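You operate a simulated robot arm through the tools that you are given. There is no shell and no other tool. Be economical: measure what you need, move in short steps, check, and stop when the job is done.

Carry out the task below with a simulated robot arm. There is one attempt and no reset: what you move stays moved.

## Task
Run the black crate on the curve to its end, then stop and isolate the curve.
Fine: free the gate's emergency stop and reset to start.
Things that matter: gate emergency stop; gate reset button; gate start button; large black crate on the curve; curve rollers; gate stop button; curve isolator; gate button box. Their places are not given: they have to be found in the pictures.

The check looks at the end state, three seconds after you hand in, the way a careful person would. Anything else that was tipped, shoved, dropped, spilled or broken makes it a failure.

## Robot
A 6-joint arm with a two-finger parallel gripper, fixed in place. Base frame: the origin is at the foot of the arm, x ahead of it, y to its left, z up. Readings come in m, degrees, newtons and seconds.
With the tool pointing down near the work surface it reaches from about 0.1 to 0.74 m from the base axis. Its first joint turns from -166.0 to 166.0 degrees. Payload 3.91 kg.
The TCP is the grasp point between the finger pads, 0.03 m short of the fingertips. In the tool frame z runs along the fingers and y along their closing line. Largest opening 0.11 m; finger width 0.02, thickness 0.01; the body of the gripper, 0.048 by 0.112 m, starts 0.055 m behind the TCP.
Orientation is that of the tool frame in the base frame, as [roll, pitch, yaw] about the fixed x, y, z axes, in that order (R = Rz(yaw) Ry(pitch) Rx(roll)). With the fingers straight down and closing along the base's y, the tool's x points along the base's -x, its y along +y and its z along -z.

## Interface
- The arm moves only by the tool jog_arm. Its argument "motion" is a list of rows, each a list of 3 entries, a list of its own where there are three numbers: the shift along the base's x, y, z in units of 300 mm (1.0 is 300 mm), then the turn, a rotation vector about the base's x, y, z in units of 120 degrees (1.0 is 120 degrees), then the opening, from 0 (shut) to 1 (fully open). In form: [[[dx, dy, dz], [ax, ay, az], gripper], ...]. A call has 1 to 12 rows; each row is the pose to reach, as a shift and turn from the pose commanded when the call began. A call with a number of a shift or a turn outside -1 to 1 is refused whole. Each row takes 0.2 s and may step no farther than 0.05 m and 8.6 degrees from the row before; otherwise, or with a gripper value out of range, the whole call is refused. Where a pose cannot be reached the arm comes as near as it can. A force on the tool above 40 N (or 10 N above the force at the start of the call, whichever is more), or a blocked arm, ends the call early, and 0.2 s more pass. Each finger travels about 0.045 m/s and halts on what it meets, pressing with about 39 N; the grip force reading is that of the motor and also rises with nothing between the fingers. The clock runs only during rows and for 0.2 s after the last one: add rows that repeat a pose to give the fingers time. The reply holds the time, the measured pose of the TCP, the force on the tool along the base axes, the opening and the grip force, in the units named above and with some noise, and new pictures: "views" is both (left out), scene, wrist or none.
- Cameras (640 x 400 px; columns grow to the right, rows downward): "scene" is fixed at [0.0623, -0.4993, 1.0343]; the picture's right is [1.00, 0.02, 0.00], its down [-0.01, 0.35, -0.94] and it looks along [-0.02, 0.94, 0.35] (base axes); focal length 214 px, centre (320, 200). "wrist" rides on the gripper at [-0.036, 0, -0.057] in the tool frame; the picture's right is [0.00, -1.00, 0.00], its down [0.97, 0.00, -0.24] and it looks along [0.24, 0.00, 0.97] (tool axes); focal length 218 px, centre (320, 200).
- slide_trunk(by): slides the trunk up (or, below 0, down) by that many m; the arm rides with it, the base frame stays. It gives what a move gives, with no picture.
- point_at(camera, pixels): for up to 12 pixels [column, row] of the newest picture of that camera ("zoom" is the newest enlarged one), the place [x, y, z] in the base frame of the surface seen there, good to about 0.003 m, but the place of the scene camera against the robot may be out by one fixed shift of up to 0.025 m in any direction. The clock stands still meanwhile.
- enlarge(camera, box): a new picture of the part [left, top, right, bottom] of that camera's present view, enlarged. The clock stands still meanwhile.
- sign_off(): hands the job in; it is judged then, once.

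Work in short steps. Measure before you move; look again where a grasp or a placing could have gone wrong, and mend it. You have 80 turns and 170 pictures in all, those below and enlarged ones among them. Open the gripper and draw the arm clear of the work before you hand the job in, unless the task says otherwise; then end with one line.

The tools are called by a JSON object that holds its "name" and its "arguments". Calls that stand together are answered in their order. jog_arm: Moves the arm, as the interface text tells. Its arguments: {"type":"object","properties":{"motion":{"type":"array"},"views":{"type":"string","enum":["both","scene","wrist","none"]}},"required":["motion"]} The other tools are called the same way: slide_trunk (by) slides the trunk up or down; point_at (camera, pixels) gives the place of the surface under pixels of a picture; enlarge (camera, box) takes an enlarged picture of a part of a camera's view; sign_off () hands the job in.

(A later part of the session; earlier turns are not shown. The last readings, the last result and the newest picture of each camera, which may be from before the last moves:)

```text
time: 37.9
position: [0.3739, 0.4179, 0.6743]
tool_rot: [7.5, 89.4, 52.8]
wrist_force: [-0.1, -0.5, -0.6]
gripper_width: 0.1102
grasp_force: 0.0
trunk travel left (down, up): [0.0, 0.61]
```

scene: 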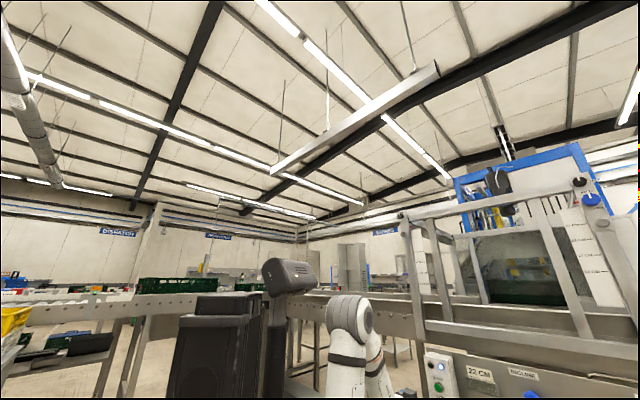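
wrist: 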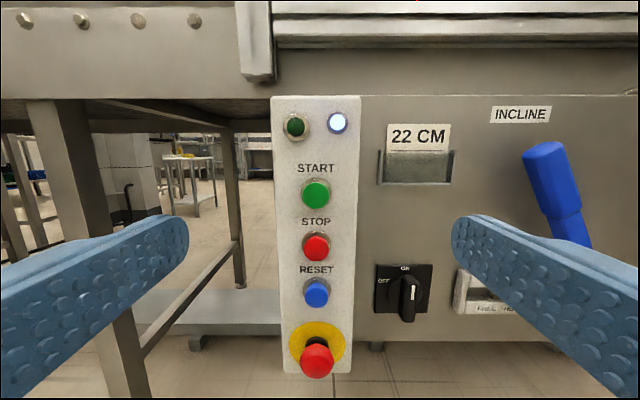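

Great frontal view: START (316,193), STOP (316,246), RESET (316,293), e-stop (317,360), rotary (407,295). I measure them.

{"name": "point_at", "arguments": {"camera": "wrist", "pixels": [[316, 193], [316, 246], [316, 293], [317, 365], [317, 350], [300, 345], [340, 345], [409, 280], [408, 312], [385, 300], [425, 300], [345, 220]]}}

{"name": "jog_arm", "arguments": {"motion": [[[0, 0, -0.15], [0, 0, 0], 1], [[0, 0, -0.3], [0, 0, 0], 1], [[0, 0, -0.45], [0, 0, 0], 1], [[0, 0, -0.6], [0, 0, 0], 1]]}}

```text
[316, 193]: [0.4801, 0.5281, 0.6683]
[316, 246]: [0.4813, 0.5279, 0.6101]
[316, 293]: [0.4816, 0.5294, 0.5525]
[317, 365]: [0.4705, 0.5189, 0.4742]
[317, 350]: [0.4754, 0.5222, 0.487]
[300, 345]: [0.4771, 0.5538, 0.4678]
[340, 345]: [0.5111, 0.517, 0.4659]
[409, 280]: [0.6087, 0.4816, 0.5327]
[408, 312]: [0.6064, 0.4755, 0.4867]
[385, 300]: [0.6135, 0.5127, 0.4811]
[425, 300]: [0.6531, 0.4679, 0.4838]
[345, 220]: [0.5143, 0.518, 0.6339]
```

```text
time: 38.9
position: [0.3743, 0.4165, 0.4961]
tool_rot: [9.4, 89.3, 54.5]
wrist_force: [0.2, -0.1, 0.0]
gripper_width: 0.1102
grasp_force: 0.1
trunk travel left (down, up): [0.0, 0.61]
```

scene: 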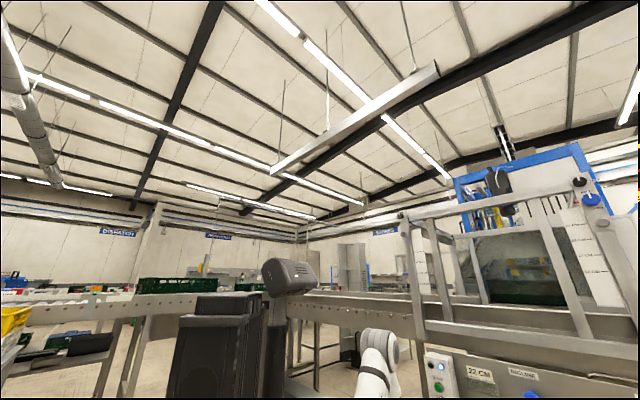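
wrist: 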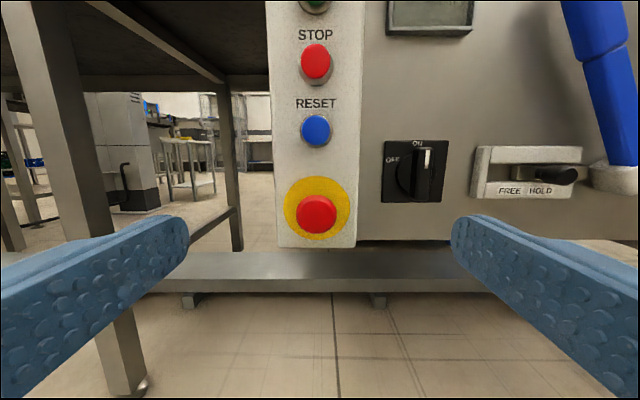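

I enlarge the e-stop to see twist arrows and measure its edges.

{"name": "enlarge", "arguments": {"camera": "wrist", "box": [265, 160, 455, 255]}}

{"name": "point_at", "arguments": {"camera": "wrist", "pixels": [[317, 213], [300, 213], [333, 213], [317, 198], [317, 228], [290, 213], [345, 213], [422, 160], [400, 170]]}}

```text
3.37 times, centred on (360, 208) of wrist
```

zoom: 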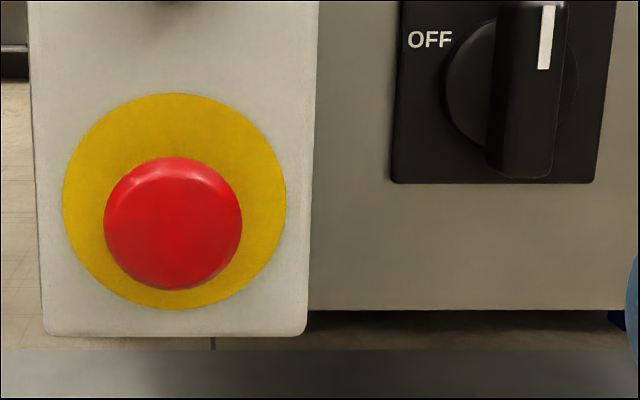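

```text
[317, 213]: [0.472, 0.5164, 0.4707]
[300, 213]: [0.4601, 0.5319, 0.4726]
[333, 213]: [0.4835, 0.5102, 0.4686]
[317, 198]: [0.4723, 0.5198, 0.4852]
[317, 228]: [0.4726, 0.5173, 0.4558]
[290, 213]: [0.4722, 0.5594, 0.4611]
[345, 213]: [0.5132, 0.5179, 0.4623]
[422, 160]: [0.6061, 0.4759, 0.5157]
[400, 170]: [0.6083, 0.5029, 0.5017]
```

E-stop centre ≈ n 0.699 face, s −0.0325, z 0.4705, plate at n 0.729. I approach with open fingers straddling it horizontally, then close.

{"name": "jog_arm", "arguments": {"motion": [[[0.0, 0.0, -0.085], [0, 0, 0], 0.7], [[0.1, 0.103, -0.085], [0, 0, 0], 0.7], [[0.2, 0.206, -0.085], [0, 0, 0], 0.7], [[0.298, 0.31, -0.085], [0, 0, 0], 0.7], [[0.298, 0.31, -0.085], [0, 0, 0], 0.7]]}}

```text
time: 40.1
position: [0.4648, 0.5101, 0.469]
tool_rot: [6.3, 89.3, 51.5]
wrist_force: [-0.5, 0.4, -0.3]
gripper_width: 0.077
grasp_force: 0.0
trunk travel left (down, up): [0.0, 0.61]
```

scene: 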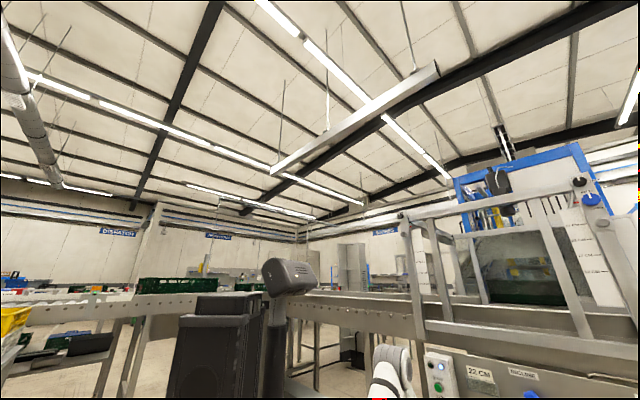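
wrist: 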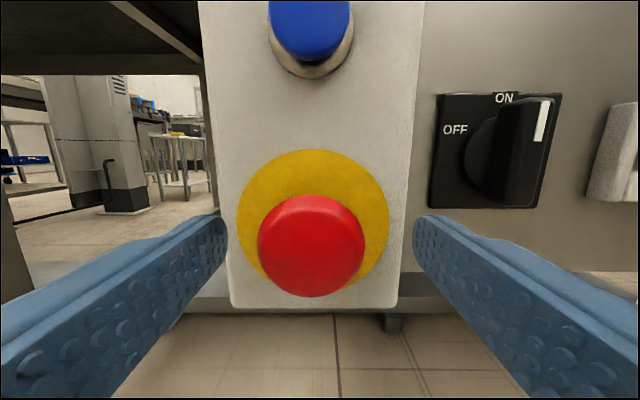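

Mushroom at (311,245) is ~3 mm left of the finger mid-line. I shift and close on it.

{"name": "jog_arm", "arguments": {"motion": [[[-0.007, 0.007, 0.003], [0, 0, 0], 0.5], [[-0.007, 0.007, 0.003], [0, 0, 0], 0.3], [[-0.007, 0.007, 0.003], [0, 0, 0], 0.2], [[-0.007, 0.007, 0.003], [0, 0, 0], 0.2], [[-0.007, 0.007, 0.003], [0, 0, 0], 0.2]], "views": "wrist"}}

```text
time: 41.3
position: [0.4624, 0.5119, 0.4694]
tool_rot: [7.7, 89.3, 52.9]
wrist_force: [0.1, 1.4, 0.2]
gripper_width: 0.0399
grasp_force: 44.9
trunk travel left (down, up): [0.0, 0.61]
```

wrist: 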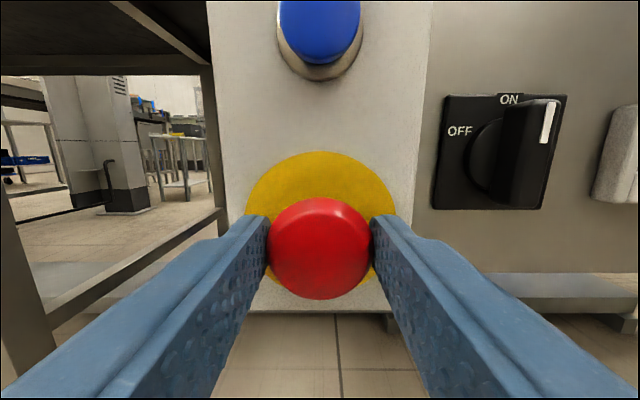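

Gripped (width 0.040, 45 N). I twist clockwise as seen from the front by about 45°.

{"name": "jog_arm", "arguments": {"motion": [[[0, 0, 0], [0.044, 0.044, 0], 0.2], [[0, 0, 0], [0.088, 0.088, 0], 0.2], [[0, 0, 0], [0.132, 0.132, 0], 0.2], [[0, 0, 0], [0.176, 0.176, 0], 0.2], [[0, 0, 0], [0.22, 0.22, 0], 0.2], [[0, 0, 0], [0.264, 0.264, 0], 0.2]], "views": "both"}}

```text
time: 42.7
position: [0.462, 0.5119, 0.4697]
tool_rot: [89.5, 44.9, 134.1]
wrist_force: [12.3, -14.5, -6.7]
gripper_width: 0.0396
grasp_force: 45.2
trunk travel left (down, up): [0.0, 0.61]
```

scene: 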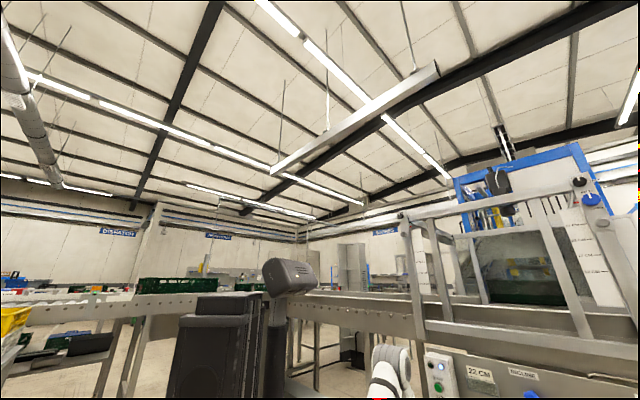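
wrist: 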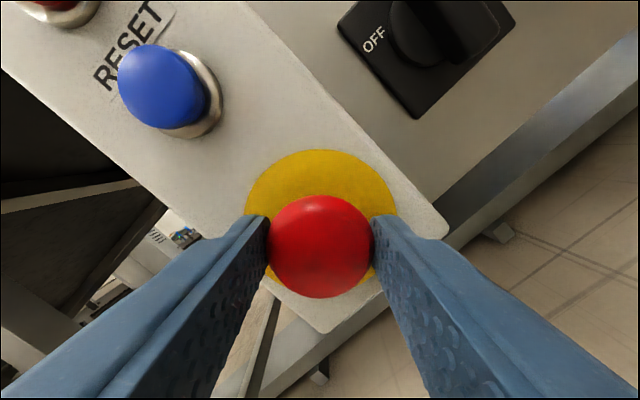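

The twist went through. I open the fingers to see whether the mushroom has popped out.

{"name": "jog_arm", "arguments": {"motion": [[[0, 0, 0], [0, 0, 0], 0.4], [[0, 0, 0], [0, 0, 0], 0.6], [[0, 0, 0], [0, 0, 0], 0.7], [[-0.1, -0.1, 0], [0, 0, 0], 0.7], [[-0.2, -0.2, 0], [0, 0, 0], 0.7], [[-0.3, -0.3, 0], [0, 0, 0], 0.7]], "views": "wrist"}}

{"name": "point_at", "arguments": {"camera": "wrist", "pixels": [[317, 213], [320, 205]]}}

{"name": "enlarge", "arguments": {"camera": "scene", "box": [400, 340, 480, 400]}}

```text
time: 44.1
position: [0.3721, 0.4262, 0.4696]
tool_rot: [89.2, 45.1, 134.0]
wrist_force: [-0.6, 0.1, 0.3]
gripper_width: 0.0772
grasp_force: 0.0
trunk travel left (down, up): [0.0, 0.61]
```

wrist: 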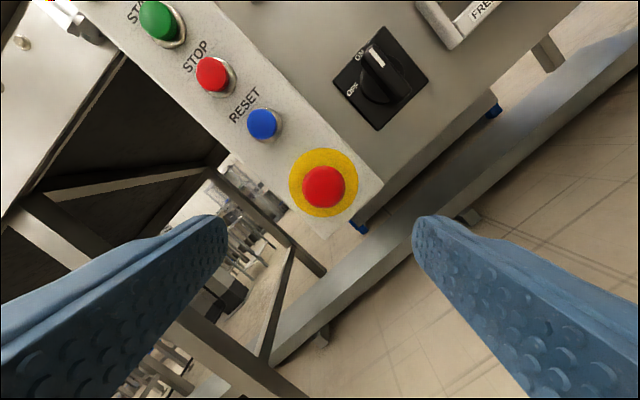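

```text
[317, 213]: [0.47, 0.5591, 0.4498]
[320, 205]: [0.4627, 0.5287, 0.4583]
```

```text
6.67 times, centred on (440, 370) of scene
```

zoom: 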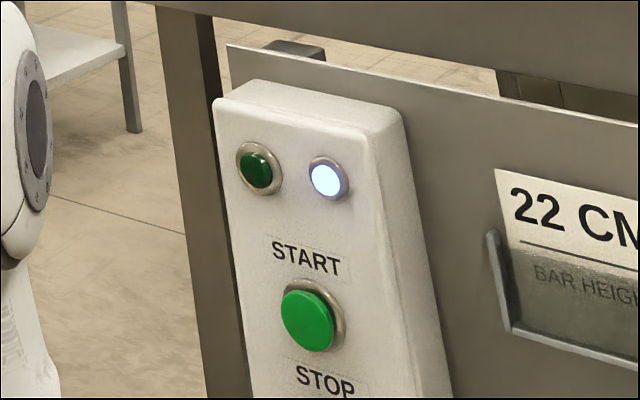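

{"name": "point_at", "arguments": {"camera": "wrist", "pixels": [[323, 187], [318, 183], [328, 190], [262, 124]]}}

{"name": "enlarge", "arguments": {"camera": "wrist", "box": [270, 130, 390, 230]}}

```text
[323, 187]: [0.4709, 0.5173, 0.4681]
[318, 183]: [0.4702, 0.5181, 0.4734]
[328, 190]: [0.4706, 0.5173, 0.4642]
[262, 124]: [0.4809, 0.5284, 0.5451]
```

```text
4.00 times, centred on (330, 180) of wrist
```

zoom: 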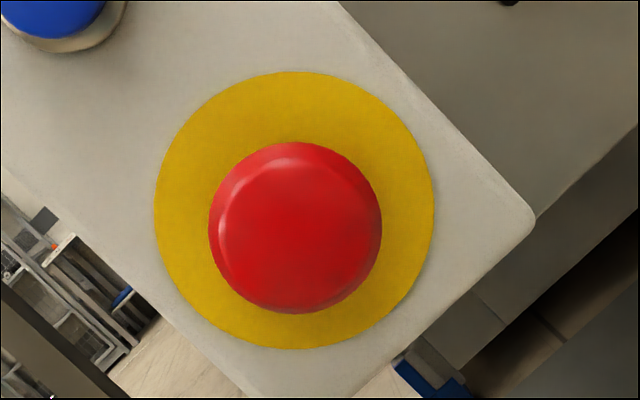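

The mushroom face is unchanged (n≈0.699), so it may need a pull, or have been released without visible travel. I grip again and pull gently straight out.

{"name": "jog_arm", "arguments": {"motion": [[[0.1, 0.1, 0], [0, 0, 0], 0.7], [[0.2, 0.2, 0], [0, 0, 0], 0.7], [[0.3, 0.29, 0], [0, 0, 0], 0.7], [[0.3, 0.29, 0], [0, 0, 0], 0.4], [[0.3, 0.29, 0], [0, 0, 0], 0.2], [[0.3, 0.29, 0], [0, 0, 0], 0.2], [[0.3, 0.29, 0], [0, 0, 0], 0.2]], "views": "none"}}

{"name": "jog_arm", "arguments": {"motion": [[[-0.005, -0.005, 0], [0, 0, 0], 0.2], [[-0.01, -0.01, 0], [0, 0, 0], 0.2], [[-0.015, -0.015, 0], [0, 0, 0], 0.2], [[-0.02, -0.02, 0], [0, 0, 0], 0.2], [[-0.025, -0.025, 0], [0, 0, 0], 0.2]], "views": "wrist"}}

```text
time: 45.7
position: [0.4622, 0.5092, 0.4703]
tool_rot: [89.4, 45.0, 134.1]
wrist_force: [7.5, -4.6, -4.6]
gripper_width: 0.0397
grasp_force: 45.0
trunk travel left (down, up): [0.0, 0.61]
```

```text
time: 46.9
position: [0.455, 0.5017, 0.4703]
tool_rot: [89.1, 45.2, 134.0]
wrist_force: [3.4, -14.4, 0.9]
gripper_width: 0.0397
grasp_force: 45.0
trunk travel left (down, up): [0.0, 0.61]
```

wrist: 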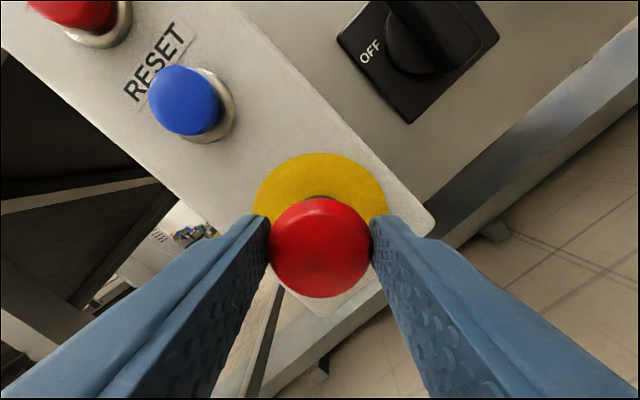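

The mushroom moved out with the fingers (about 10 mm). I release, back off and measure whether it stays out.

{"name": "jog_arm", "arguments": {"motion": [[[0, 0, 0], [0, 0, 0], 0.4], [[0, 0, 0], [0, 0, 0], 0.6], [[0, 0, 0], [0, 0, 0], 0.7], [[-0.09, -0.09, 0], [0, 0, 0], 0.7], [[-0.18, -0.18, 0], [0, 0, 0], 0.7], [[-0.27, -0.27, 0], [0, 0, 0], 0.7]], "views": "wrist"}}

{"name": "point_at", "arguments": {"camera": "wrist", "pixels": [[323, 187], [318, 183], [328, 190], [262, 124]]}}

{"name": "enlarge", "arguments": {"camera": "scene", "box": [400, 340, 480, 400]}}

```text
time: 48.3
position: [0.3732, 0.4211, 0.4685]
tool_rot: [89.3, 45.1, 134.2]
wrist_force: [0.0, -0.1, 0.7]
gripper_width: 0.0772
grasp_force: 0.1
trunk travel left (down, up): [0.0, 0.61]
```

wrist: 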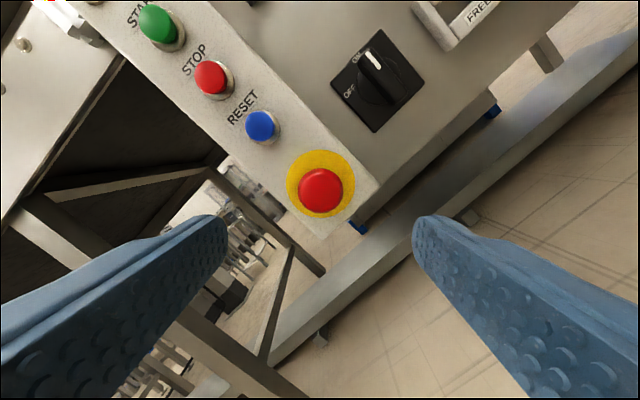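

```text
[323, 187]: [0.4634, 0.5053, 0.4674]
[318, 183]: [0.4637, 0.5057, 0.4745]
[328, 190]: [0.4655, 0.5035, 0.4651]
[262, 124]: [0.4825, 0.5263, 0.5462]
```

```text
6.67 times, centred on (440, 370) of scene
```

zoom: 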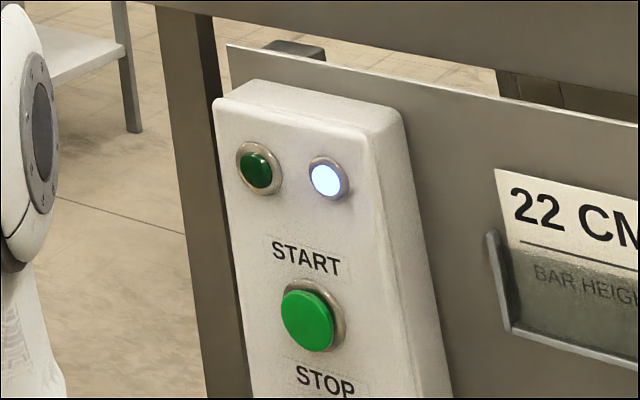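

E-stop is now freed (face n 0.699→0.685, stays out). I rotate back level, close the fingers, and line up with RESET (z≈0.549).

{"name": "jog_arm", "arguments": {"motion": [[[0, 0, 0.05], [-0.044, -0.044, 0], 0.5], [[0, 0, 0.1], [-0.088, -0.088, 0], 0.3], [[0, 0, 0.15], [-0.132, -0.132, 0], 0.1], [[0, 0, 0.2], [-0.176, -0.176, 0], 0], [[0, 0, 0.25], [-0.22, -0.22, 0], 0], [[0, 0, 0.268], [-0.264, -0.264, 0], 0], [[0, 0, 0.268], [-0.264, -0.264, 0], 0]], "views": "wrist"}}

{"name": "point_at", "arguments": {"camera": "wrist", "pixels": [[316, 193], [316, 205], [316, 140], [316, 215], [305, 193], [327, 193]]}}

```text
time: 49.9
position: [0.3735, 0.422, 0.5491]
tool_rot: [-1.0, 89.4, 44.3]
wrist_force: [-0.3, -0.6, 0.6]
gripper_width: 0.0002
grasp_force: 37.7
trunk travel left (down, up): [0.0, 0.61]
```

wrist: 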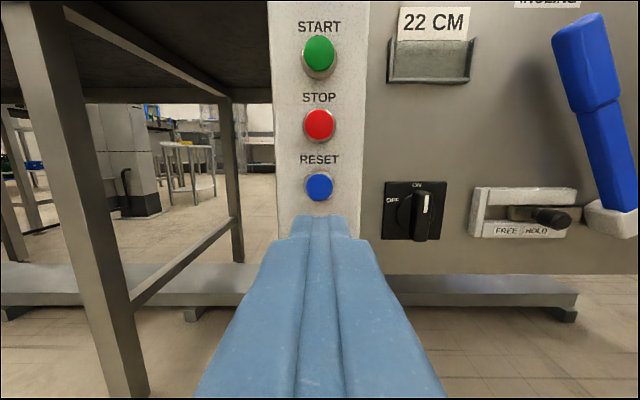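

```text
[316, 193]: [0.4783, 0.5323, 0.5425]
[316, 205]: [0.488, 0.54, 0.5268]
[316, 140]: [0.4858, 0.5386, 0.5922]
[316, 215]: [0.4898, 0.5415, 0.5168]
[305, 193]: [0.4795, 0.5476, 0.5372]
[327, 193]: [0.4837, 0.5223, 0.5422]
```

RESET at (319,186) is centred on the finger line. I advance and press a few mm, then retract slightly.

{"name": "jog_arm", "arguments": {"motion": [[[0.1, 0.1, -0.004], [0, 0, 0], 0], [[0.2, 0.2, -0.004], [0, 0, 0], 0], [[0.27, 0.27, -0.004], [0, 0, 0], 0], [[0.29, 0.29, -0.004], [0, 0, 0], 0], [[0.3, 0.3, -0.004], [0, 0, 0], 0], [[0.308, 0.308, -0.004], [0, 0, 0], 0], [[0.308, 0.308, -0.004], [0, 0, 0], 0]], "views": "wrist"}}

{"name": "enlarge", "arguments": {"camera": "scene", "box": [400, 340, 480, 400]}}

```text
time: 51.5
position: [0.4656, 0.5125, 0.5489]
tool_rot: [3.8, 89.5, 49.0]
wrist_force: [-23.8, -21.0, -3.7]
gripper_width: 0.0003
grasp_force: 37.8
trunk travel left (down, up): [0.0, 0.61]
```

wrist: 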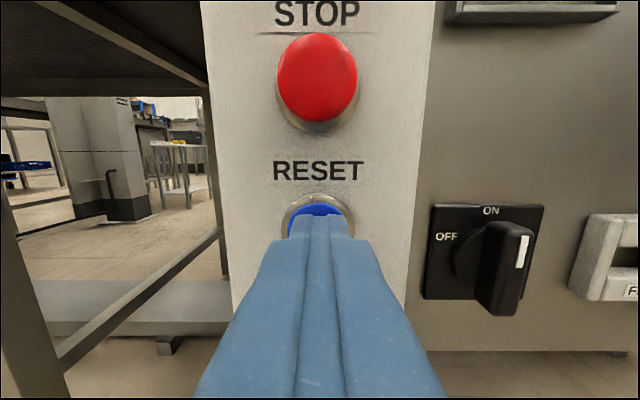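

```text
6.67 times, centred on (440, 370) of scene
```

zoom: 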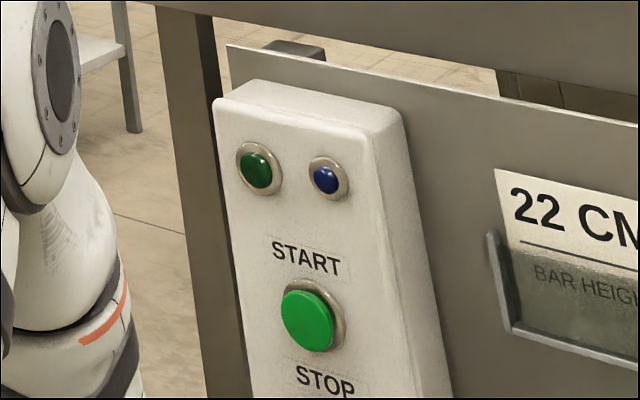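

RESET worked: the blue lamp is out. I retract, rise to START (z≈0.664) and press it.

{"name": "jog_arm", "arguments": {"motion": [[[-0.1, -0.1, 0], [0, 0, 0], 0], [[-0.1, -0.1, 0.13], [0, 0, 0], 0], [[-0.1, -0.1, 0.26], [0, 0, 0], 0], [[-0.1, -0.1, 0.383], [0, 0, 0], 0], [[-0.1, -0.1, 0.383], [0, 0, 0], 0]], "views": "wrist"}}

```text
time: 52.7
position: [0.4347, 0.4837, 0.6641]
tool_rot: [7.0, 89.2, 52.2]
wrist_force: [1.3, 0.2, -0.2]
gripper_width: 0.0
grasp_force: 38.0
trunk travel left (down, up): [0.0, 0.61]
```

wrist: 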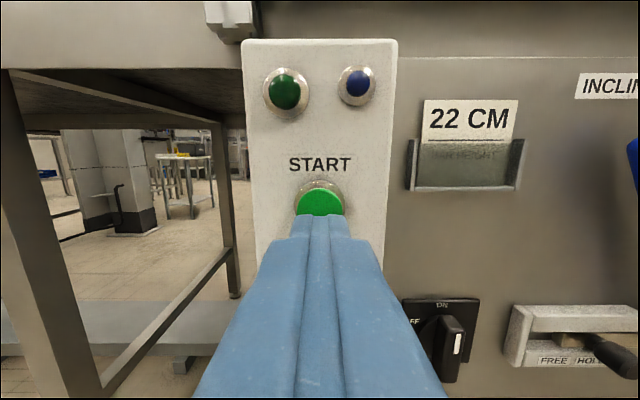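

Fingers are aligned with START (320,205). I press and retract slightly, checking the lamp.

{"name": "jog_arm", "arguments": {"motion": [[[0.06, 0.06, 0], [0, 0, 0], 0], [[0.09, 0.09, 0], [0, 0, 0], 0], [[0.105, 0.105, 0], [0, 0, 0], 0], [[0.0, 0.0, 0], [0, 0, 0], 0]], "views": "wrist"}}

```text
time: 53.7
position: [0.4345, 0.4837, 0.6617]
tool_rot: [8.7, 89.3, 53.7]
wrist_force: [1.0, 0.5, -0.9]
gripper_width: 0.0
grasp_force: 38.1
trunk travel left (down, up): [0.0, 0.61]
```

wrist: 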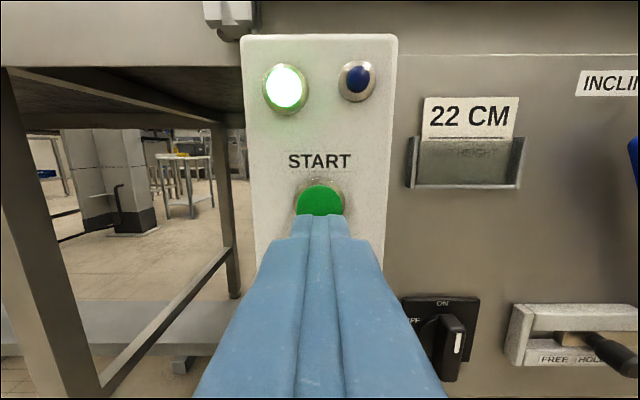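

The green lamp is on: running. I go to STOP (58 mm lower) and press it after about a second, so I can check how the crate moves.

{"name": "jog_arm", "arguments": {"motion": [[[0, 0, -0.1], [0, 0, 0], 0], [[0, 0, -0.19], [0, 0, 0], 0], [[0.06, 0.06, -0.19], [0, 0, 0], 0], [[0.09, 0.09, -0.19], [0, 0, 0], 0], [[0.105, 0.105, -0.19], [0, 0, 0], 0], [[0.0, 0.0, -0.19], [0, 0, 0], 0]], "views": "scene"}}

{"name": "enlarge", "arguments": {"camera": "scene", "box": [400, 340, 480, 400]}}

```text
time: 55.1
position: [0.4357, 0.484, 0.6053]
tool_rot: [9.5, 89.2, 54.5]
wrist_force: [-0.4, 0.9, -0.5]
gripper_width: 0.0
grasp_force: 37.7
trunk travel left (down, up): [0.0, 0.61]
```

scene: 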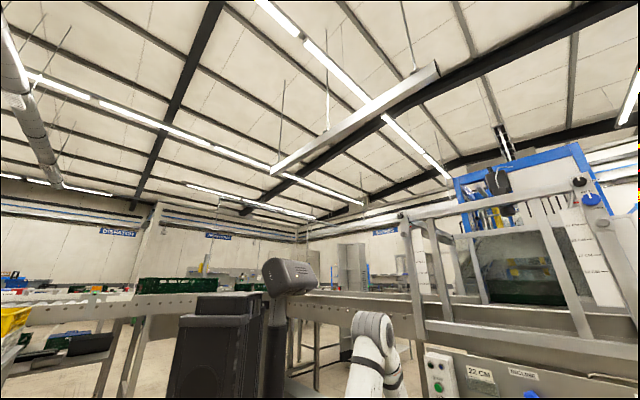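

```text
6.67 times, centred on (440, 370) of scene
```

zoom: 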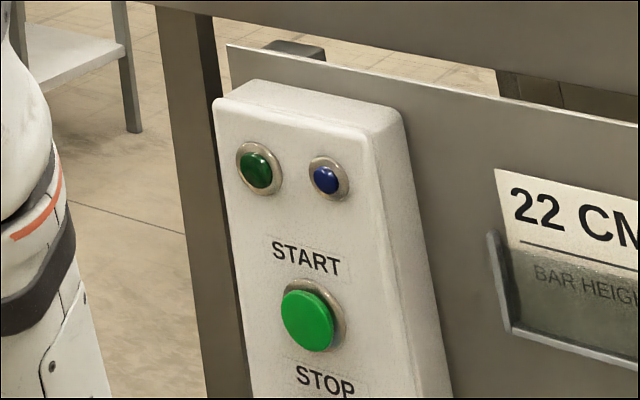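

Stopped after ~2 s of running. I retract, raise the trunk, tilt and swing to look at the crate.

{"name": "jog_arm", "arguments": {"motion": [[[-0.1, -0.1, 0], [0, 0, 0], 0], [[-0.2, -0.2, 0], [0, 0, 0], 0]], "views": "none"}}

{"name": "slide_trunk", "arguments": {"by": 0.4}}

{"name": "jog_arm", "arguments": {"motion": [[[0, -0.076, 0.05], [-0.042, 0.042, 0], 0], [[0, -0.152, 0.1], [-0.084, 0.084, 0], 0], [[0, -0.228, 0.15], [-0.126, 0.126, 0], 0], [[0, -0.304, 0.2], [-0.168, 0.168, 0], 0], [[0, -0.38, 0.25], [-0.21, 0.21, 0], 0], [[0, -0.456, 0.3], [-0.252, 0.252, 0], 0]], "views": "none"}}

{"name": "jog_arm", "arguments": {"motion": [[[0.03, -0.13, 0], [0, 0, -0.06], 0], [[0.06, -0.26, 0], [0, 0, -0.12], 0], [[0.08, -0.39, 0], [0, 0, -0.18], 0], [[0.1, -0.52, 0], [0, 0, -0.24], 0], [[0.1, -0.65, 0], [0, 0, -0.3], 0], [[0.08, -0.78, 0], [0, 0, -0.36], 0], [[0.06, -0.91, 0], [0, 0, -0.42], 0], [[0.03, -1.0, 0], [0, 0, -0.48], 0]]}}

```text
time: 55.7
position: [0.3761, 0.4227, 0.6077]
tool_rot: [7.0, 89.4, 52.2]
wrist_force: [0.3, -0.1, 0.0]
gripper_width: 0.0001
grasp_force: 38.3
trunk travel left (down, up): [0.0, 0.61]
```

```text
time: 59.5
position: [0.3742, 0.4227, 1.0068]
tool_rot: [7.7, 89.3, 53.0]
wrist_force: [-0.3, 0.3, 0.4]
gripper_width: 0.0001
grasp_force: 37.4
trunk travel left (down, up): [-0.4, 0.21]
```

```text
time: 61.0
position: [0.3738, 0.2861, 1.0976]
tool_rot: [179.8, 47.9, -135.0]
wrist_force: [-0.4, -0.5, -0.6]
gripper_width: 0.0
grasp_force: 38.2
out of reach, approached as far as the arm can: row 5
trunk travel left (down, up): [-0.4, 0.21]
```

```text
time: 62.8
position: [0.3911, -0.0076, 1.0788]
tool_rot: [-178.6, 44.5, 169.3]
wrist_force: [-0.7, 0.1, -0.1]
gripper_width: 0.0
grasp_force: 37.7
trunk travel left (down, up): [-0.4, 0.21]
```

scene: 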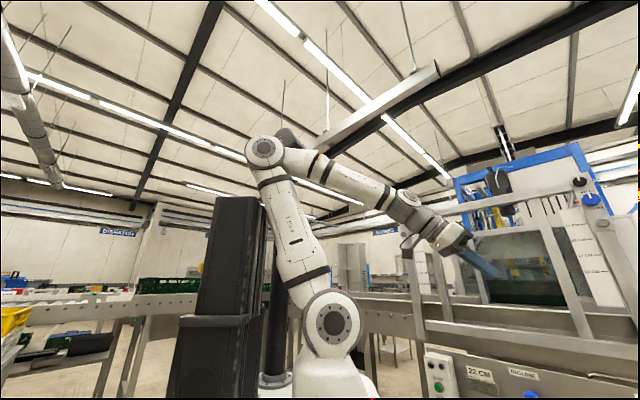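
wrist: 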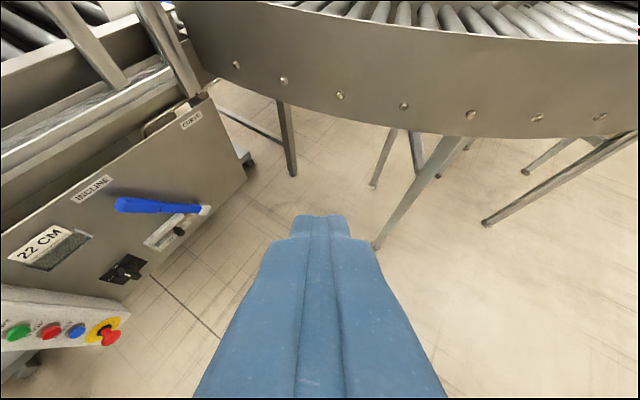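

The crate isn't in this part yet. I raise the trunk and turn a bit further right.

{"name": "slide_trunk", "arguments": {"by": 0.2}}

{"name": "jog_arm", "arguments": {"motion": [[[0, -0.05, 0.03], [0, 0, -0.065], 0], [[0, -0.1, 0.06], [0, 0, -0.13], 0], [[0, -0.15, 0.1], [0, 0, -0.195], 0], [[0, -0.2, 0.1], [0, 0, -0.26], 0], [[0, -0.25, 0.1], [0, 0, -0.325], 0]], "views": "none"}}

{"name": "jog_arm", "arguments": {"motion": [[[0, 0, 0], [-0.04, -0.04, 0], 0], [[0, 0, 0], [-0.08, -0.08, 0], 0], [[0, 0, 0], [-0.12, -0.12, 0], 0]], "views": "wrist"}}

```text
time: 64.9
position: [0.3844, -0.0147, 1.2968]
tool_rot: [179.8, 47.8, 167.4]
wrist_force: [1.0, 0.3, 0.9]
gripper_width: 0.0002
grasp_force: 37.3
trunk travel left (down, up): [-0.6, 0.01]
```

```text
time: 66.1
position: [0.3855, -0.0875, 1.3294]
tool_rot: [179.6, 47.9, 128.2]
wrist_force: [0.3, 0.7, -0.1]
gripper_width: 0.0003
grasp_force: 38.3
trunk travel left (down, up): [-0.6, 0.01]
```

```text
time: 66.9
position: [0.3863, -0.0889, 1.3285]
tool_rot: [173.3, 68.0, 122.6]
wrist_force: [-0.2, 0.5, -0.3]
gripper_width: 0.0002
grasp_force: 37.8
trunk travel left (down, up): [-0.6, 0.01]
```

wrist: 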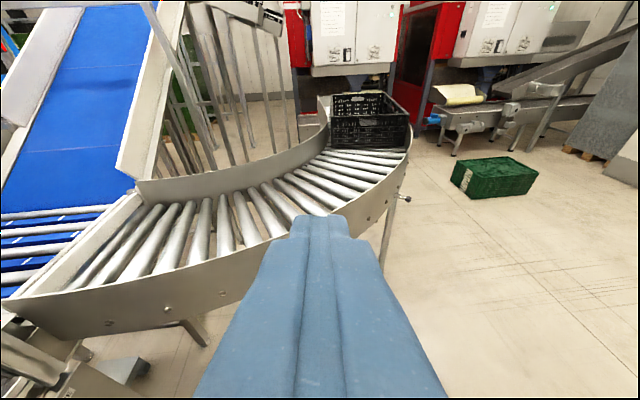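

The crate moved away, toward the far end of the curve. I enlarge and measure.

{"name": "enlarge", "arguments": {"camera": "wrist", "box": [280, 60, 440, 220]}}

{"name": "point_at", "arguments": {"camera": "wrist", "pixels": [[333, 112], [408, 116], [370, 117], [333, 95], [385, 93], [358, 155], [410, 135], [322, 100], [390, 140], [317, 112]]}}

```text
2.50 times, centred on (360, 140) of wrist
```

zoom: 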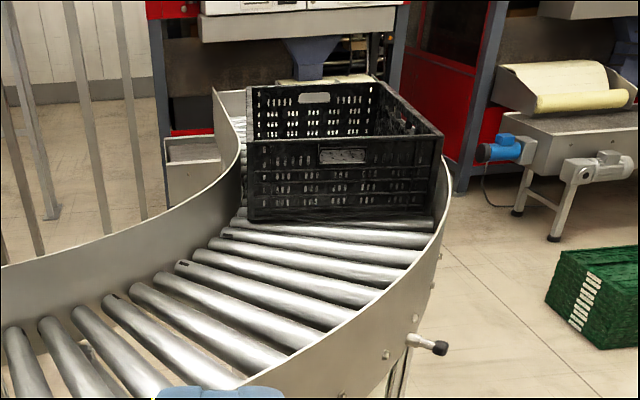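

```text
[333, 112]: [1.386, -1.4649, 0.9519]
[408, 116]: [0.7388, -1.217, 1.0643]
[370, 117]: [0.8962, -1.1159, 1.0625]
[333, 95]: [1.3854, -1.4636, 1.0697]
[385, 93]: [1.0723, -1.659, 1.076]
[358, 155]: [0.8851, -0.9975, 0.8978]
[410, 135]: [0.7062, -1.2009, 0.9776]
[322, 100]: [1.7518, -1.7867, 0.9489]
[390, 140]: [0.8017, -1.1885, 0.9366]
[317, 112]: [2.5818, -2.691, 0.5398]
```

The crate advanced ~0.37 m in ~2 s. I look closer at what lies beyond it.

{"name": "enlarge", "arguments": {"camera": "wrist", "box": [305, 75, 425, 155]}}

{"name": "point_at", "arguments": {"camera": "zoom", "pixels": [[70, 130], [105, 120], [75, 160], [130, 300], [90, 100], [300, 100], [440, 130], [560, 280], [100, 240], [20, 200], [180, 140]]}}

```text
5.00 times, centred on (365, 115) of wrist
```

zoom: 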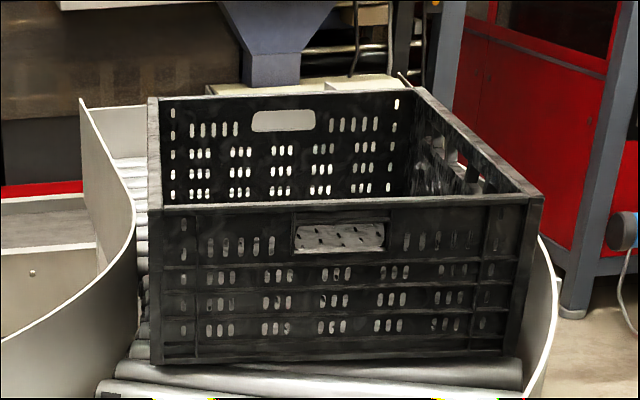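

```text
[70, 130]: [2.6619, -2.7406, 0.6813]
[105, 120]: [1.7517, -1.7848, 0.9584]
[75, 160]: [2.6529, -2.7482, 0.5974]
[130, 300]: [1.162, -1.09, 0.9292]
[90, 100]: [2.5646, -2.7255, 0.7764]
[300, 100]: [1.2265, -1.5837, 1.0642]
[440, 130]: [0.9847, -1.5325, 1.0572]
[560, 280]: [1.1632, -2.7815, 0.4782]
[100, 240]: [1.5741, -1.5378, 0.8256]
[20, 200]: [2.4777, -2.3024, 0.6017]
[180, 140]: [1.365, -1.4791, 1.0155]
```

The curve ends at an end plate near (1.75,−1.79), ~0.45 m beyond the crate, so another ~3 s of running is needed. I return to the box by the reverse path.

{"name": "jog_arm", "arguments": {"motion": [[[0, 0, 0], [0.04, 0.04, 0], 0], [[0, 0, 0], [0.08, 0.08, 0], 0], [[0, 0, 0], [0.12, 0.12, 0], 0]], "views": "none"}}

{"name": "jog_arm", "arguments": {"motion": [[[0, 0.05, -0.02], [0, 0, 0.065], 0], [[0, 0.1, -0.04], [0, 0, 0.13], 0], [[0, 0.15, -0.06], [0, 0, 0.195], 0], [[0, 0.2, -0.08], [0, 0, 0.26], 0], [[0, 0.25, -0.1], [0, 0, 0.325], 0]], "views": "none"}}

{"name": "jog_arm", "arguments": {"motion": [[[0.02, 0.13, 0], [0, 0, 0.06], 0], [[0.03, 0.26, 0], [0, 0, 0.12], 0], [[0.03, 0.39, 0], [0, 0, 0.18], 0], [[0.03, 0.52, 0], [0, 0, 0.24], 0], [[0.03, 0.65, 0], [0, 0, 0.3], 0], [[0.02, 0.78, 0], [0, 0, 0.36], 0], [[0, 0.9, 0], [0, 0, 0.42], 0], [[-0.03, 1.0, 0], [0, 0, 0.48], 0]], "views": "none"}}

{"name": "slide_trunk", "arguments": {"by": -0.2}}

```text
time: 67.7
position: [0.3862, -0.0886, 1.328]
tool_rot: [179.7, 47.9, 128.3]
wrist_force: [-0.3, -1.0, -0.5]
gripper_width: 0.0
grasp_force: 37.2
trunk travel left (down, up): [-0.6, 0.01]
```

```text
time: 68.9
position: [0.3836, -0.0134, 1.2972]
tool_rot: [179.8, 47.9, 167.4]
wrist_force: [-0.2, 0.0, 0.0]
gripper_width: 0.0001
grasp_force: 37.9
trunk travel left (down, up): [-0.6, 0.01]
```

```text
time: 70.7
position: [0.3745, 0.2862, 1.2961]
tool_rot: [179.7, 47.9, -135.1]
wrist_force: [-0.1, -0.2, 0.0]
gripper_width: 0.0
grasp_force: 38.7
trunk travel left (down, up): [-0.6, 0.01]
```

```text
time: 72.9
position: [0.375, 0.2849, 1.0961]
tool_rot: [179.7, 47.9, -135.1]
wrist_force: [-1.1, 0.9, 0.8]
gripper_width: 0.0002
grasp_force: 38.1
trunk travel left (down, up): [-0.4, 0.21]
```

Now tilt the tool level again and lower the trunk so that it faces START.

{"name": "jog_arm", "arguments": {"motion": [[[0, 0.076, -0.02], [0.041, -0.041, 0], 0], [[0, 0.152, -0.04], [0.082, -0.082, 0], 0], [[0, 0.228, -0.06], [0.123, -0.123, 0], 0], [[0, 0.304, -0.08], [0.164, -0.164, 0], 0], [[0, 0.38, -0.1], [0.205, -0.205, 0], 0], [[0, 0.457, -0.11], [0.247, -0.247, 0], 0]], "views": "none"}}

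{"name": "slide_trunk", "arguments": {"by": -0.4}}

{"name": "jog_arm", "arguments": {"motion": [[[0.1, 0.1, 0], [0, 0, 0], 0], [[0.2, 0.2, 0], [0, 0, 0], 0], [[0.2, 0.2, 0], [0, 0, 0], 0]], "views": "wrist"}}

```text
time: 74.3
position: [0.3755, 0.4209, 1.0618]
tool_rot: [145.5, 89.7, -169.2]
wrist_force: [-0.2, -0.7, 0.2]
gripper_width: 0.0
grasp_force: 37.7
trunk travel left (down, up): [-0.4, 0.21]
```

```text
time: 78.1
position: [0.3742, 0.4216, 0.6629]
tool_rot: [152.9, 89.7, -162.0]
wrist_force: [-0.2, -0.8, -0.3]
gripper_width: 0.0001
grasp_force: 37.4
trunk travel left (down, up): [0.0, 0.61]
```

```text
time: 78.9
position: [0.4363, 0.4826, 0.6637]
tool_rot: [155.4, 89.8, -159.5]
wrist_force: [-0.2, -0.2, -0.2]
gripper_width: 0.0
grasp_force: 37.9
trunk travel left (down, up): [0.0, 0.61]
```

wrist: 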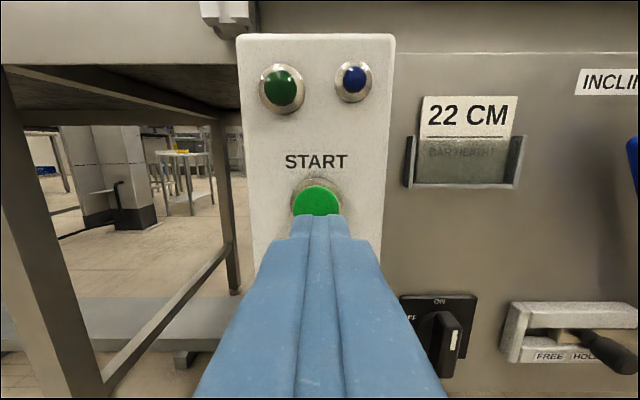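

Aligned with START again. I press it and back off, then wait before going to STOP.

{"name": "jog_arm", "arguments": {"motion": [[[0.055, 0.065, 0], [0, 0, 0], 0], [[0.085, 0.095, 0], [0, 0, 0], 0], [[0.1, 0.11, 0], [0, 0, 0], 0], [[0, 0, 0], [0, 0, 0], 0], [[0, 0, -0.1], [0, 0, 0], 0], [[0, 0, -0.19], [0, 0, 0], 0], [[0, 0, -0.19], [0, 0, 0], 0], [[0, 0, -0.19], [0, 0, 0], 0], [[0, 0, -0.19], [0, 0, 0], 0], [[0, 0, -0.19], [0, 0, 0], 0]], "views": "both"}}

{"name": "enlarge", "arguments": {"camera": "scene", "box": [400, 340, 480, 400]}}

```text
time: 81.1
position: [0.4351, 0.4822, 0.6077]
tool_rot: [151.4, 89.7, -163.5]
wrist_force: [0.3, 0.3, -0.8]
gripper_width: 0.0
grasp_force: 37.8
trunk travel left (down, up): [0.0, 0.61]
```

scene: 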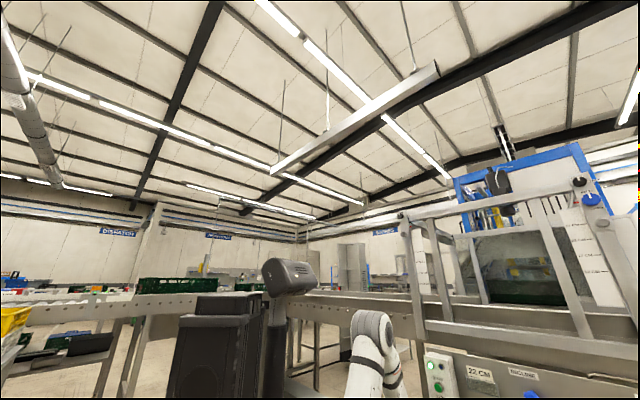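
wrist: 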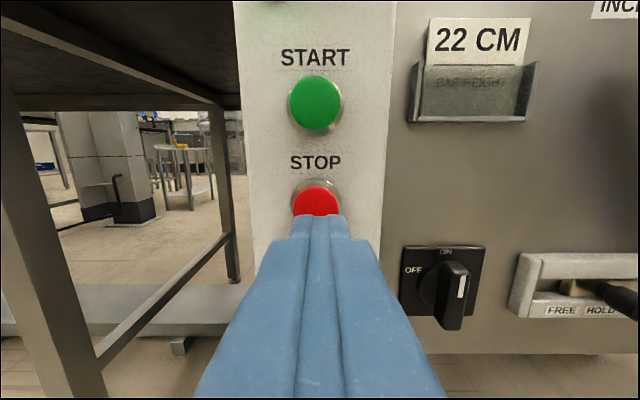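

```text
6.67 times, centred on (440, 370) of scene
```

zoom: 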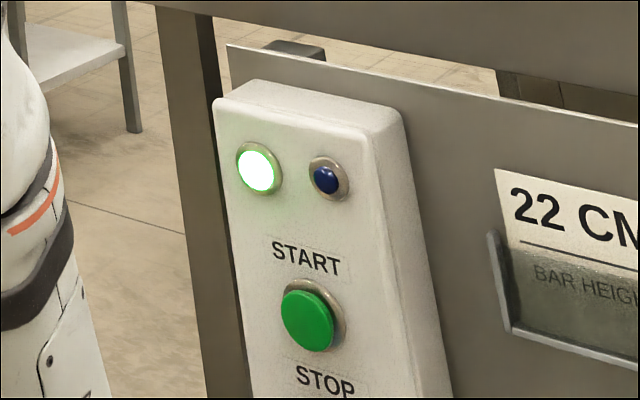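

Running. I wait ~1.6 s more, then press STOP.

{"name": "jog_arm", "arguments": {"motion": [[[0, 0, 0], [0, 0, 0], 0], [[0, 0, 0], [0, 0, 0], 0], [[0, 0, 0], [0, 0, 0], 0], [[0, 0, 0], [0, 0, 0], 0], [[0, 0, 0], [0, 0, 0], 0], [[0, 0, 0], [0, 0, 0], 0], [[0.055, 0.065, 0], [0, 0, 0], 0], [[0.085, 0.095, 0], [0, 0, 0], 0], [[0.1, 0.11, 0], [0, 0, 0], 0], [[0, 0, 0], [0, 0, 0], 0], [[-0.1, -0.1, 0], [0, 0, 0], 0], [[-0.2, -0.2, 0], [0, 0, 0], 0]], "views": "wrist"}}

{"name": "enlarge", "arguments": {"camera": "scene", "box": [400, 340, 480, 400]}}

{"name": "slide_trunk", "arguments": {"by": 0.4}}

{"name": "jog_arm", "arguments": {"motion": [[[0, -0.076, 0.05], [-0.042, 0.042, 0], 0], [[0, -0.152, 0.1], [-0.084, 0.084, 0], 0], [[0, -0.228, 0.15], [-0.126, 0.126, 0], 0], [[0, -0.304, 0.2], [-0.168, 0.168, 0], 0], [[0, -0.38, 0.25], [-0.21, 0.21, 0], 0], [[0, -0.456, 0.3], [-0.252, 0.252, 0], 0]], "views": "none"}}

```text
time: 83.7
position: [0.3762, 0.4218, 0.6069]
tool_rot: [153.2, 89.8, -161.5]
wrist_force: [0.0, 0.2, 1.0]
gripper_width: 0.0
grasp_force: 37.4
trunk travel left (down, up): [0.0, 0.61]
```

wrist: 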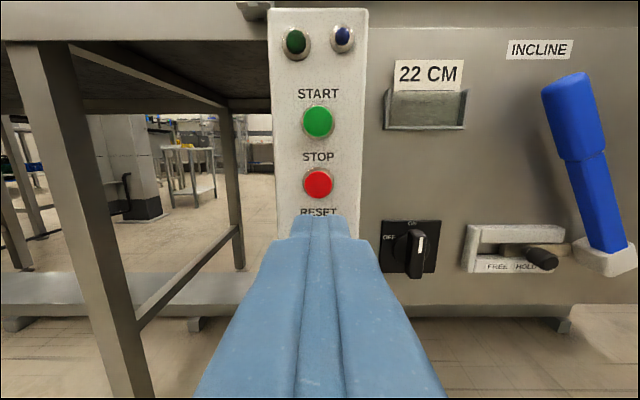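

```text
6.67 times, centred on (440, 370) of scene
```

zoom: 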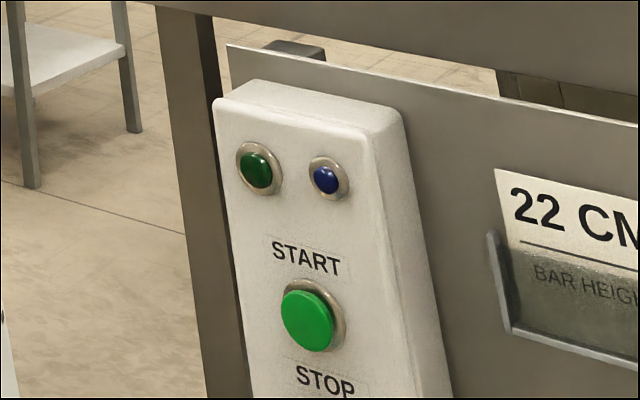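

```text
time: 87.5
position: [0.3763, 0.4218, 1.0073]
tool_rot: [152.3, 89.8, -162.5]
wrist_force: [0.1, 0.1, -0.2]
gripper_width: 0.0002
grasp_force: 37.7
trunk travel left (down, up): [-0.4, 0.21]
```

```text
time: 89.0
position: [0.3747, 0.2846, 1.0965]
tool_rot: [179.8, 47.0, -134.9]
wrist_force: [0.1, 0.7, 0.0]
gripper_width: 0.0004
grasp_force: 37.5
out of reach, approached as far as the arm can: row 5
trunk travel left (down, up): [-0.4, 0.21]
```

Stopped (green lamp off). I swing over again to check the crate, as before.

{"name": "slide_trunk", "arguments": {"by": 0.2}}

{"name": "jog_arm", "arguments": {"motion": [[[0.03, -0.13, 0], [0, 0, -0.06], 0], [[0.06, -0.26, 0], [0, 0, -0.12], 0], [[0.08, -0.39, 0], [0, 0, -0.18], 0], [[0.1, -0.52, 0], [0, 0, -0.24], 0], [[0.1, -0.65, 0], [0, 0, -0.3], 0], [[0.08, -0.78, 0], [0, 0, -0.36], 0], [[0.06, -0.91, 0], [0, 0, -0.42], 0], [[0.03, -1.0, 0], [0, 0, -0.48], 0]], "views": "none"}}

{"name": "jog_arm", "arguments": {"motion": [[[0, -0.05, 0.03], [0, 0, -0.065], 0], [[0, -0.1, 0.06], [0, 0, -0.13], 0], [[0, -0.15, 0.1], [0, 0, -0.195], 0], [[0, -0.2, 0.1], [0, 0, -0.26], 0], [[0, -0.25, 0.1], [0, 0, -0.325], 0]], "views": "none"}}

{"name": "jog_arm", "arguments": {"motion": [[[0, 0, 0], [-0.04, -0.04, 0], 0], [[0, 0, 0], [-0.08, -0.08, 0], 0], [[0, 0, 0], [-0.12, -0.12, 0], 0]], "views": "wrist"}}

{"name": "enlarge", "arguments": {"camera": "wrist", "box": [280, 60, 440, 170]}}

```text
time: 91.1
position: [0.3744, 0.2859, 1.2949]
tool_rot: [179.7, 47.1, -135.1]
wrist_force: [0.0, 0.0, -0.5]
gripper_width: 0.0001
grasp_force: 36.9
trunk travel left (down, up): [-0.6, 0.01]
```

```text
time: 92.9
position: [0.3859, -0.0137, 1.2948]
tool_rot: [179.7, 47.1, 167.1]
wrist_force: [-0.5, 1.0, 0.7]
gripper_width: 0.0
grasp_force: 37.5
trunk travel left (down, up): [-0.6, 0.01]
```

```text
time: 94.1
position: [0.3862, -0.0898, 1.3257]
tool_rot: [179.7, 47.1, 128.2]
wrist_force: [0.0, -0.5, 0.3]
gripper_width: 0.0002
grasp_force: 37.7
trunk travel left (down, up): [-0.6, 0.01]
```

```text
time: 94.9
position: [0.3849, -0.0893, 1.3256]
tool_rot: [173.6, 67.4, 122.9]
wrist_force: [0.7, 0.0, -0.6]
gripper_width: 0.0
grasp_force: 38.1
trunk travel left (down, up): [-0.6, 0.01]
```

wrist: 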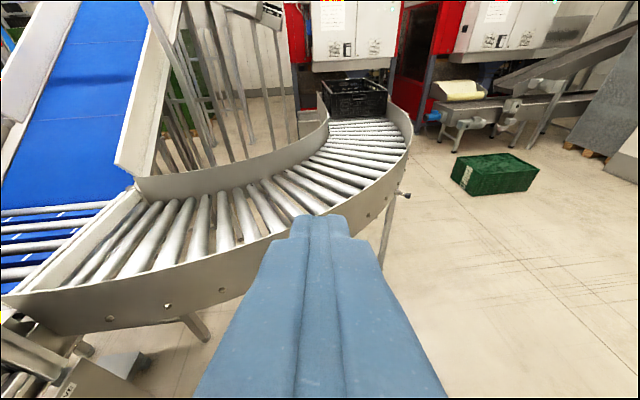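

```text
3.64 times, centred on (360, 115) of wrist
```

zoom: 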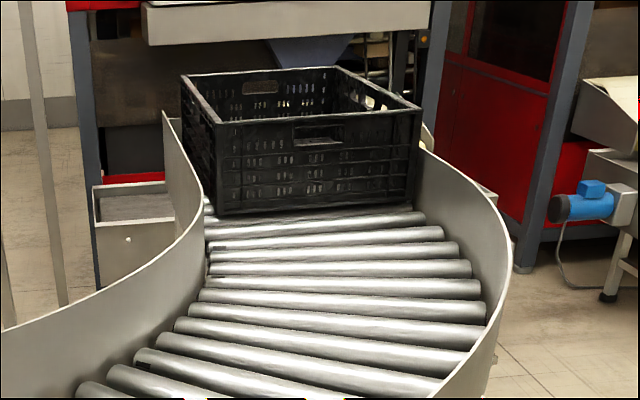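

The crate has moved on a lot. I measure its edges against the curve's end.

{"name": "enlarge", "arguments": {"camera": "wrist", "box": [310, 65, 410, 130]}}

{"name": "point_at", "arguments": {"camera": "zoom", "pixels": [[15, 110], [200, 105], [300, 85], [470, 150], [420, 110], [40, 130], [490, 190], [150, 180], [150, 310], [8, 100]]}}

```text
6.15 times, centred on (360, 98) of wrist
```

zoom: 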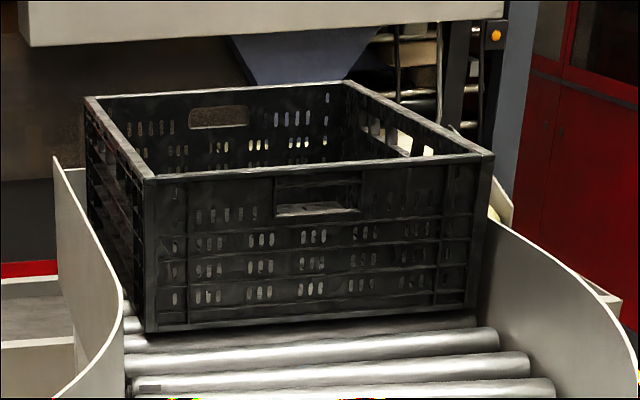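

```text
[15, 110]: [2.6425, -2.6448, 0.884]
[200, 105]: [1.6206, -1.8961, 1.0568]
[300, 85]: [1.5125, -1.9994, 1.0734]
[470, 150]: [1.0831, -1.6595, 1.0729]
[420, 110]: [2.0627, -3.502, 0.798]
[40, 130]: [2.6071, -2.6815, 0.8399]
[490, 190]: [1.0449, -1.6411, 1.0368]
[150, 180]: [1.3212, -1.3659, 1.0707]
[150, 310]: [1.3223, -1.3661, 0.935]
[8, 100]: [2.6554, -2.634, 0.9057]
```

The crate's far edge (≈(1.62,−1.90)) lies at the end plate, about 1 cm or less away, and it had run time to spare, so it is at the end. I return to the panel to turn the OFF/ON isolator.

{"name": "jog_arm", "arguments": {"motion": [[[0, 0, 0], [0.04, 0.04, 0], 0], [[0, 0, 0], [0.08, 0.08, 0], 0], [[0, 0, 0], [0.12, 0.12, 0], 0]], "views": "none"}}

{"name": "jog_arm", "arguments": {"motion": [[[0, 0.05, -0.02], [0, 0, 0.065], 0], [[0, 0.1, -0.04], [0, 0, 0.13], 0], [[0, 0.15, -0.06], [0, 0, 0.195], 0], [[0, 0.2, -0.08], [0, 0, 0.26], 0], [[0, 0.25, -0.1], [0, 0, 0.325], 0]], "views": "none"}}

{"name": "jog_arm", "arguments": {"motion": [[[0.02, 0.13, 0], [0, 0, 0.06], 0], [[0.03, 0.26, 0], [0, 0, 0.12], 0], [[0.03, 0.39, 0], [0, 0, 0.18], 0], [[0.03, 0.52, 0], [0, 0, 0.24], 0], [[0.03, 0.65, 0], [0, 0, 0.3], 0], [[0.02, 0.78, 0], [0, 0, 0.36], 0], [[0, 0.9, 0], [0, 0, 0.42], 0], [[-0.03, 1.0, 0], [0, 0, 0.48], 0]], "views": "none"}}

{"name": "slide_trunk", "arguments": {"by": -0.2}}

{"name": "jog_arm", "arguments": {"motion": [[[0, 0.076, -0.02], [0.041, -0.041, 0], 0], [[0, 0.152, -0.04], [0.082, -0.082, 0], 0], [[0, 0.228, -0.06], [0.123, -0.123, 0], 0], [[0, 0.304, -0.08], [0.164, -0.164, 0], 0], [[0, 0.38, -0.1], [0.205, -0.205, 0], 0], [[0, 0.457, -0.11], [0.25, -0.25, 0], 0]], "views": "none"}}

{"name": "slide_trunk", "arguments": {"by": -0.4}}

```text
time: 95.7
position: [0.3856, -0.0892, 1.3251]
tool_rot: [179.7, 46.9, 128.3]
wrist_force: [0.0, -0.1, 0.7]
gripper_width: 0.0
grasp_force: 38.3
trunk travel left (down, up): [-0.6, 0.01]
```

```text
time: 96.9
position: [0.3841, -0.0165, 1.2951]
tool_rot: [179.7, 47.1, 167.2]
wrist_force: [0.3, -0.6, -0.7]
gripper_width: 0.0
grasp_force: 38.1
trunk travel left (down, up): [-0.6, 0.01]
```

```text
time: 98.7
position: [0.3756, 0.286, 1.2949]
tool_rot: [179.7, 47.1, -135.2]
wrist_force: [0.5, 0.2, -0.3]
gripper_width: 0.0
grasp_force: 37.5
trunk travel left (down, up): [-0.6, 0.01]
```

```text
time: 100.9
position: [0.3761, 0.2852, 1.0947]
tool_rot: [179.8, 47.1, -135.0]
wrist_force: [0.2, -0.4, -0.1]
gripper_width: 0.0
grasp_force: 37.9
trunk travel left (down, up): [-0.4, 0.21]
```

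```text
time: 102.3
position: [0.3757, 0.4219, 1.0616]
tool_rot: [167.8, 89.5, -147.0]
wrist_force: [0.4, 0.4, -1.3]
gripper_width: 0.0
grasp_force: 37.9
trunk travel left (down, up): [-0.4, 0.21]
```

```text
time: 106.1
position: [0.3758, 0.4201, 0.6626]
tool_rot: [169.9, 89.5, -144.9]
wrist_force: [0.1, 0.4, -0.1]
gripper_width: 0.0
grasp_force: 36.8
trunk travel left (down, up): [0.0, 0.61]
```

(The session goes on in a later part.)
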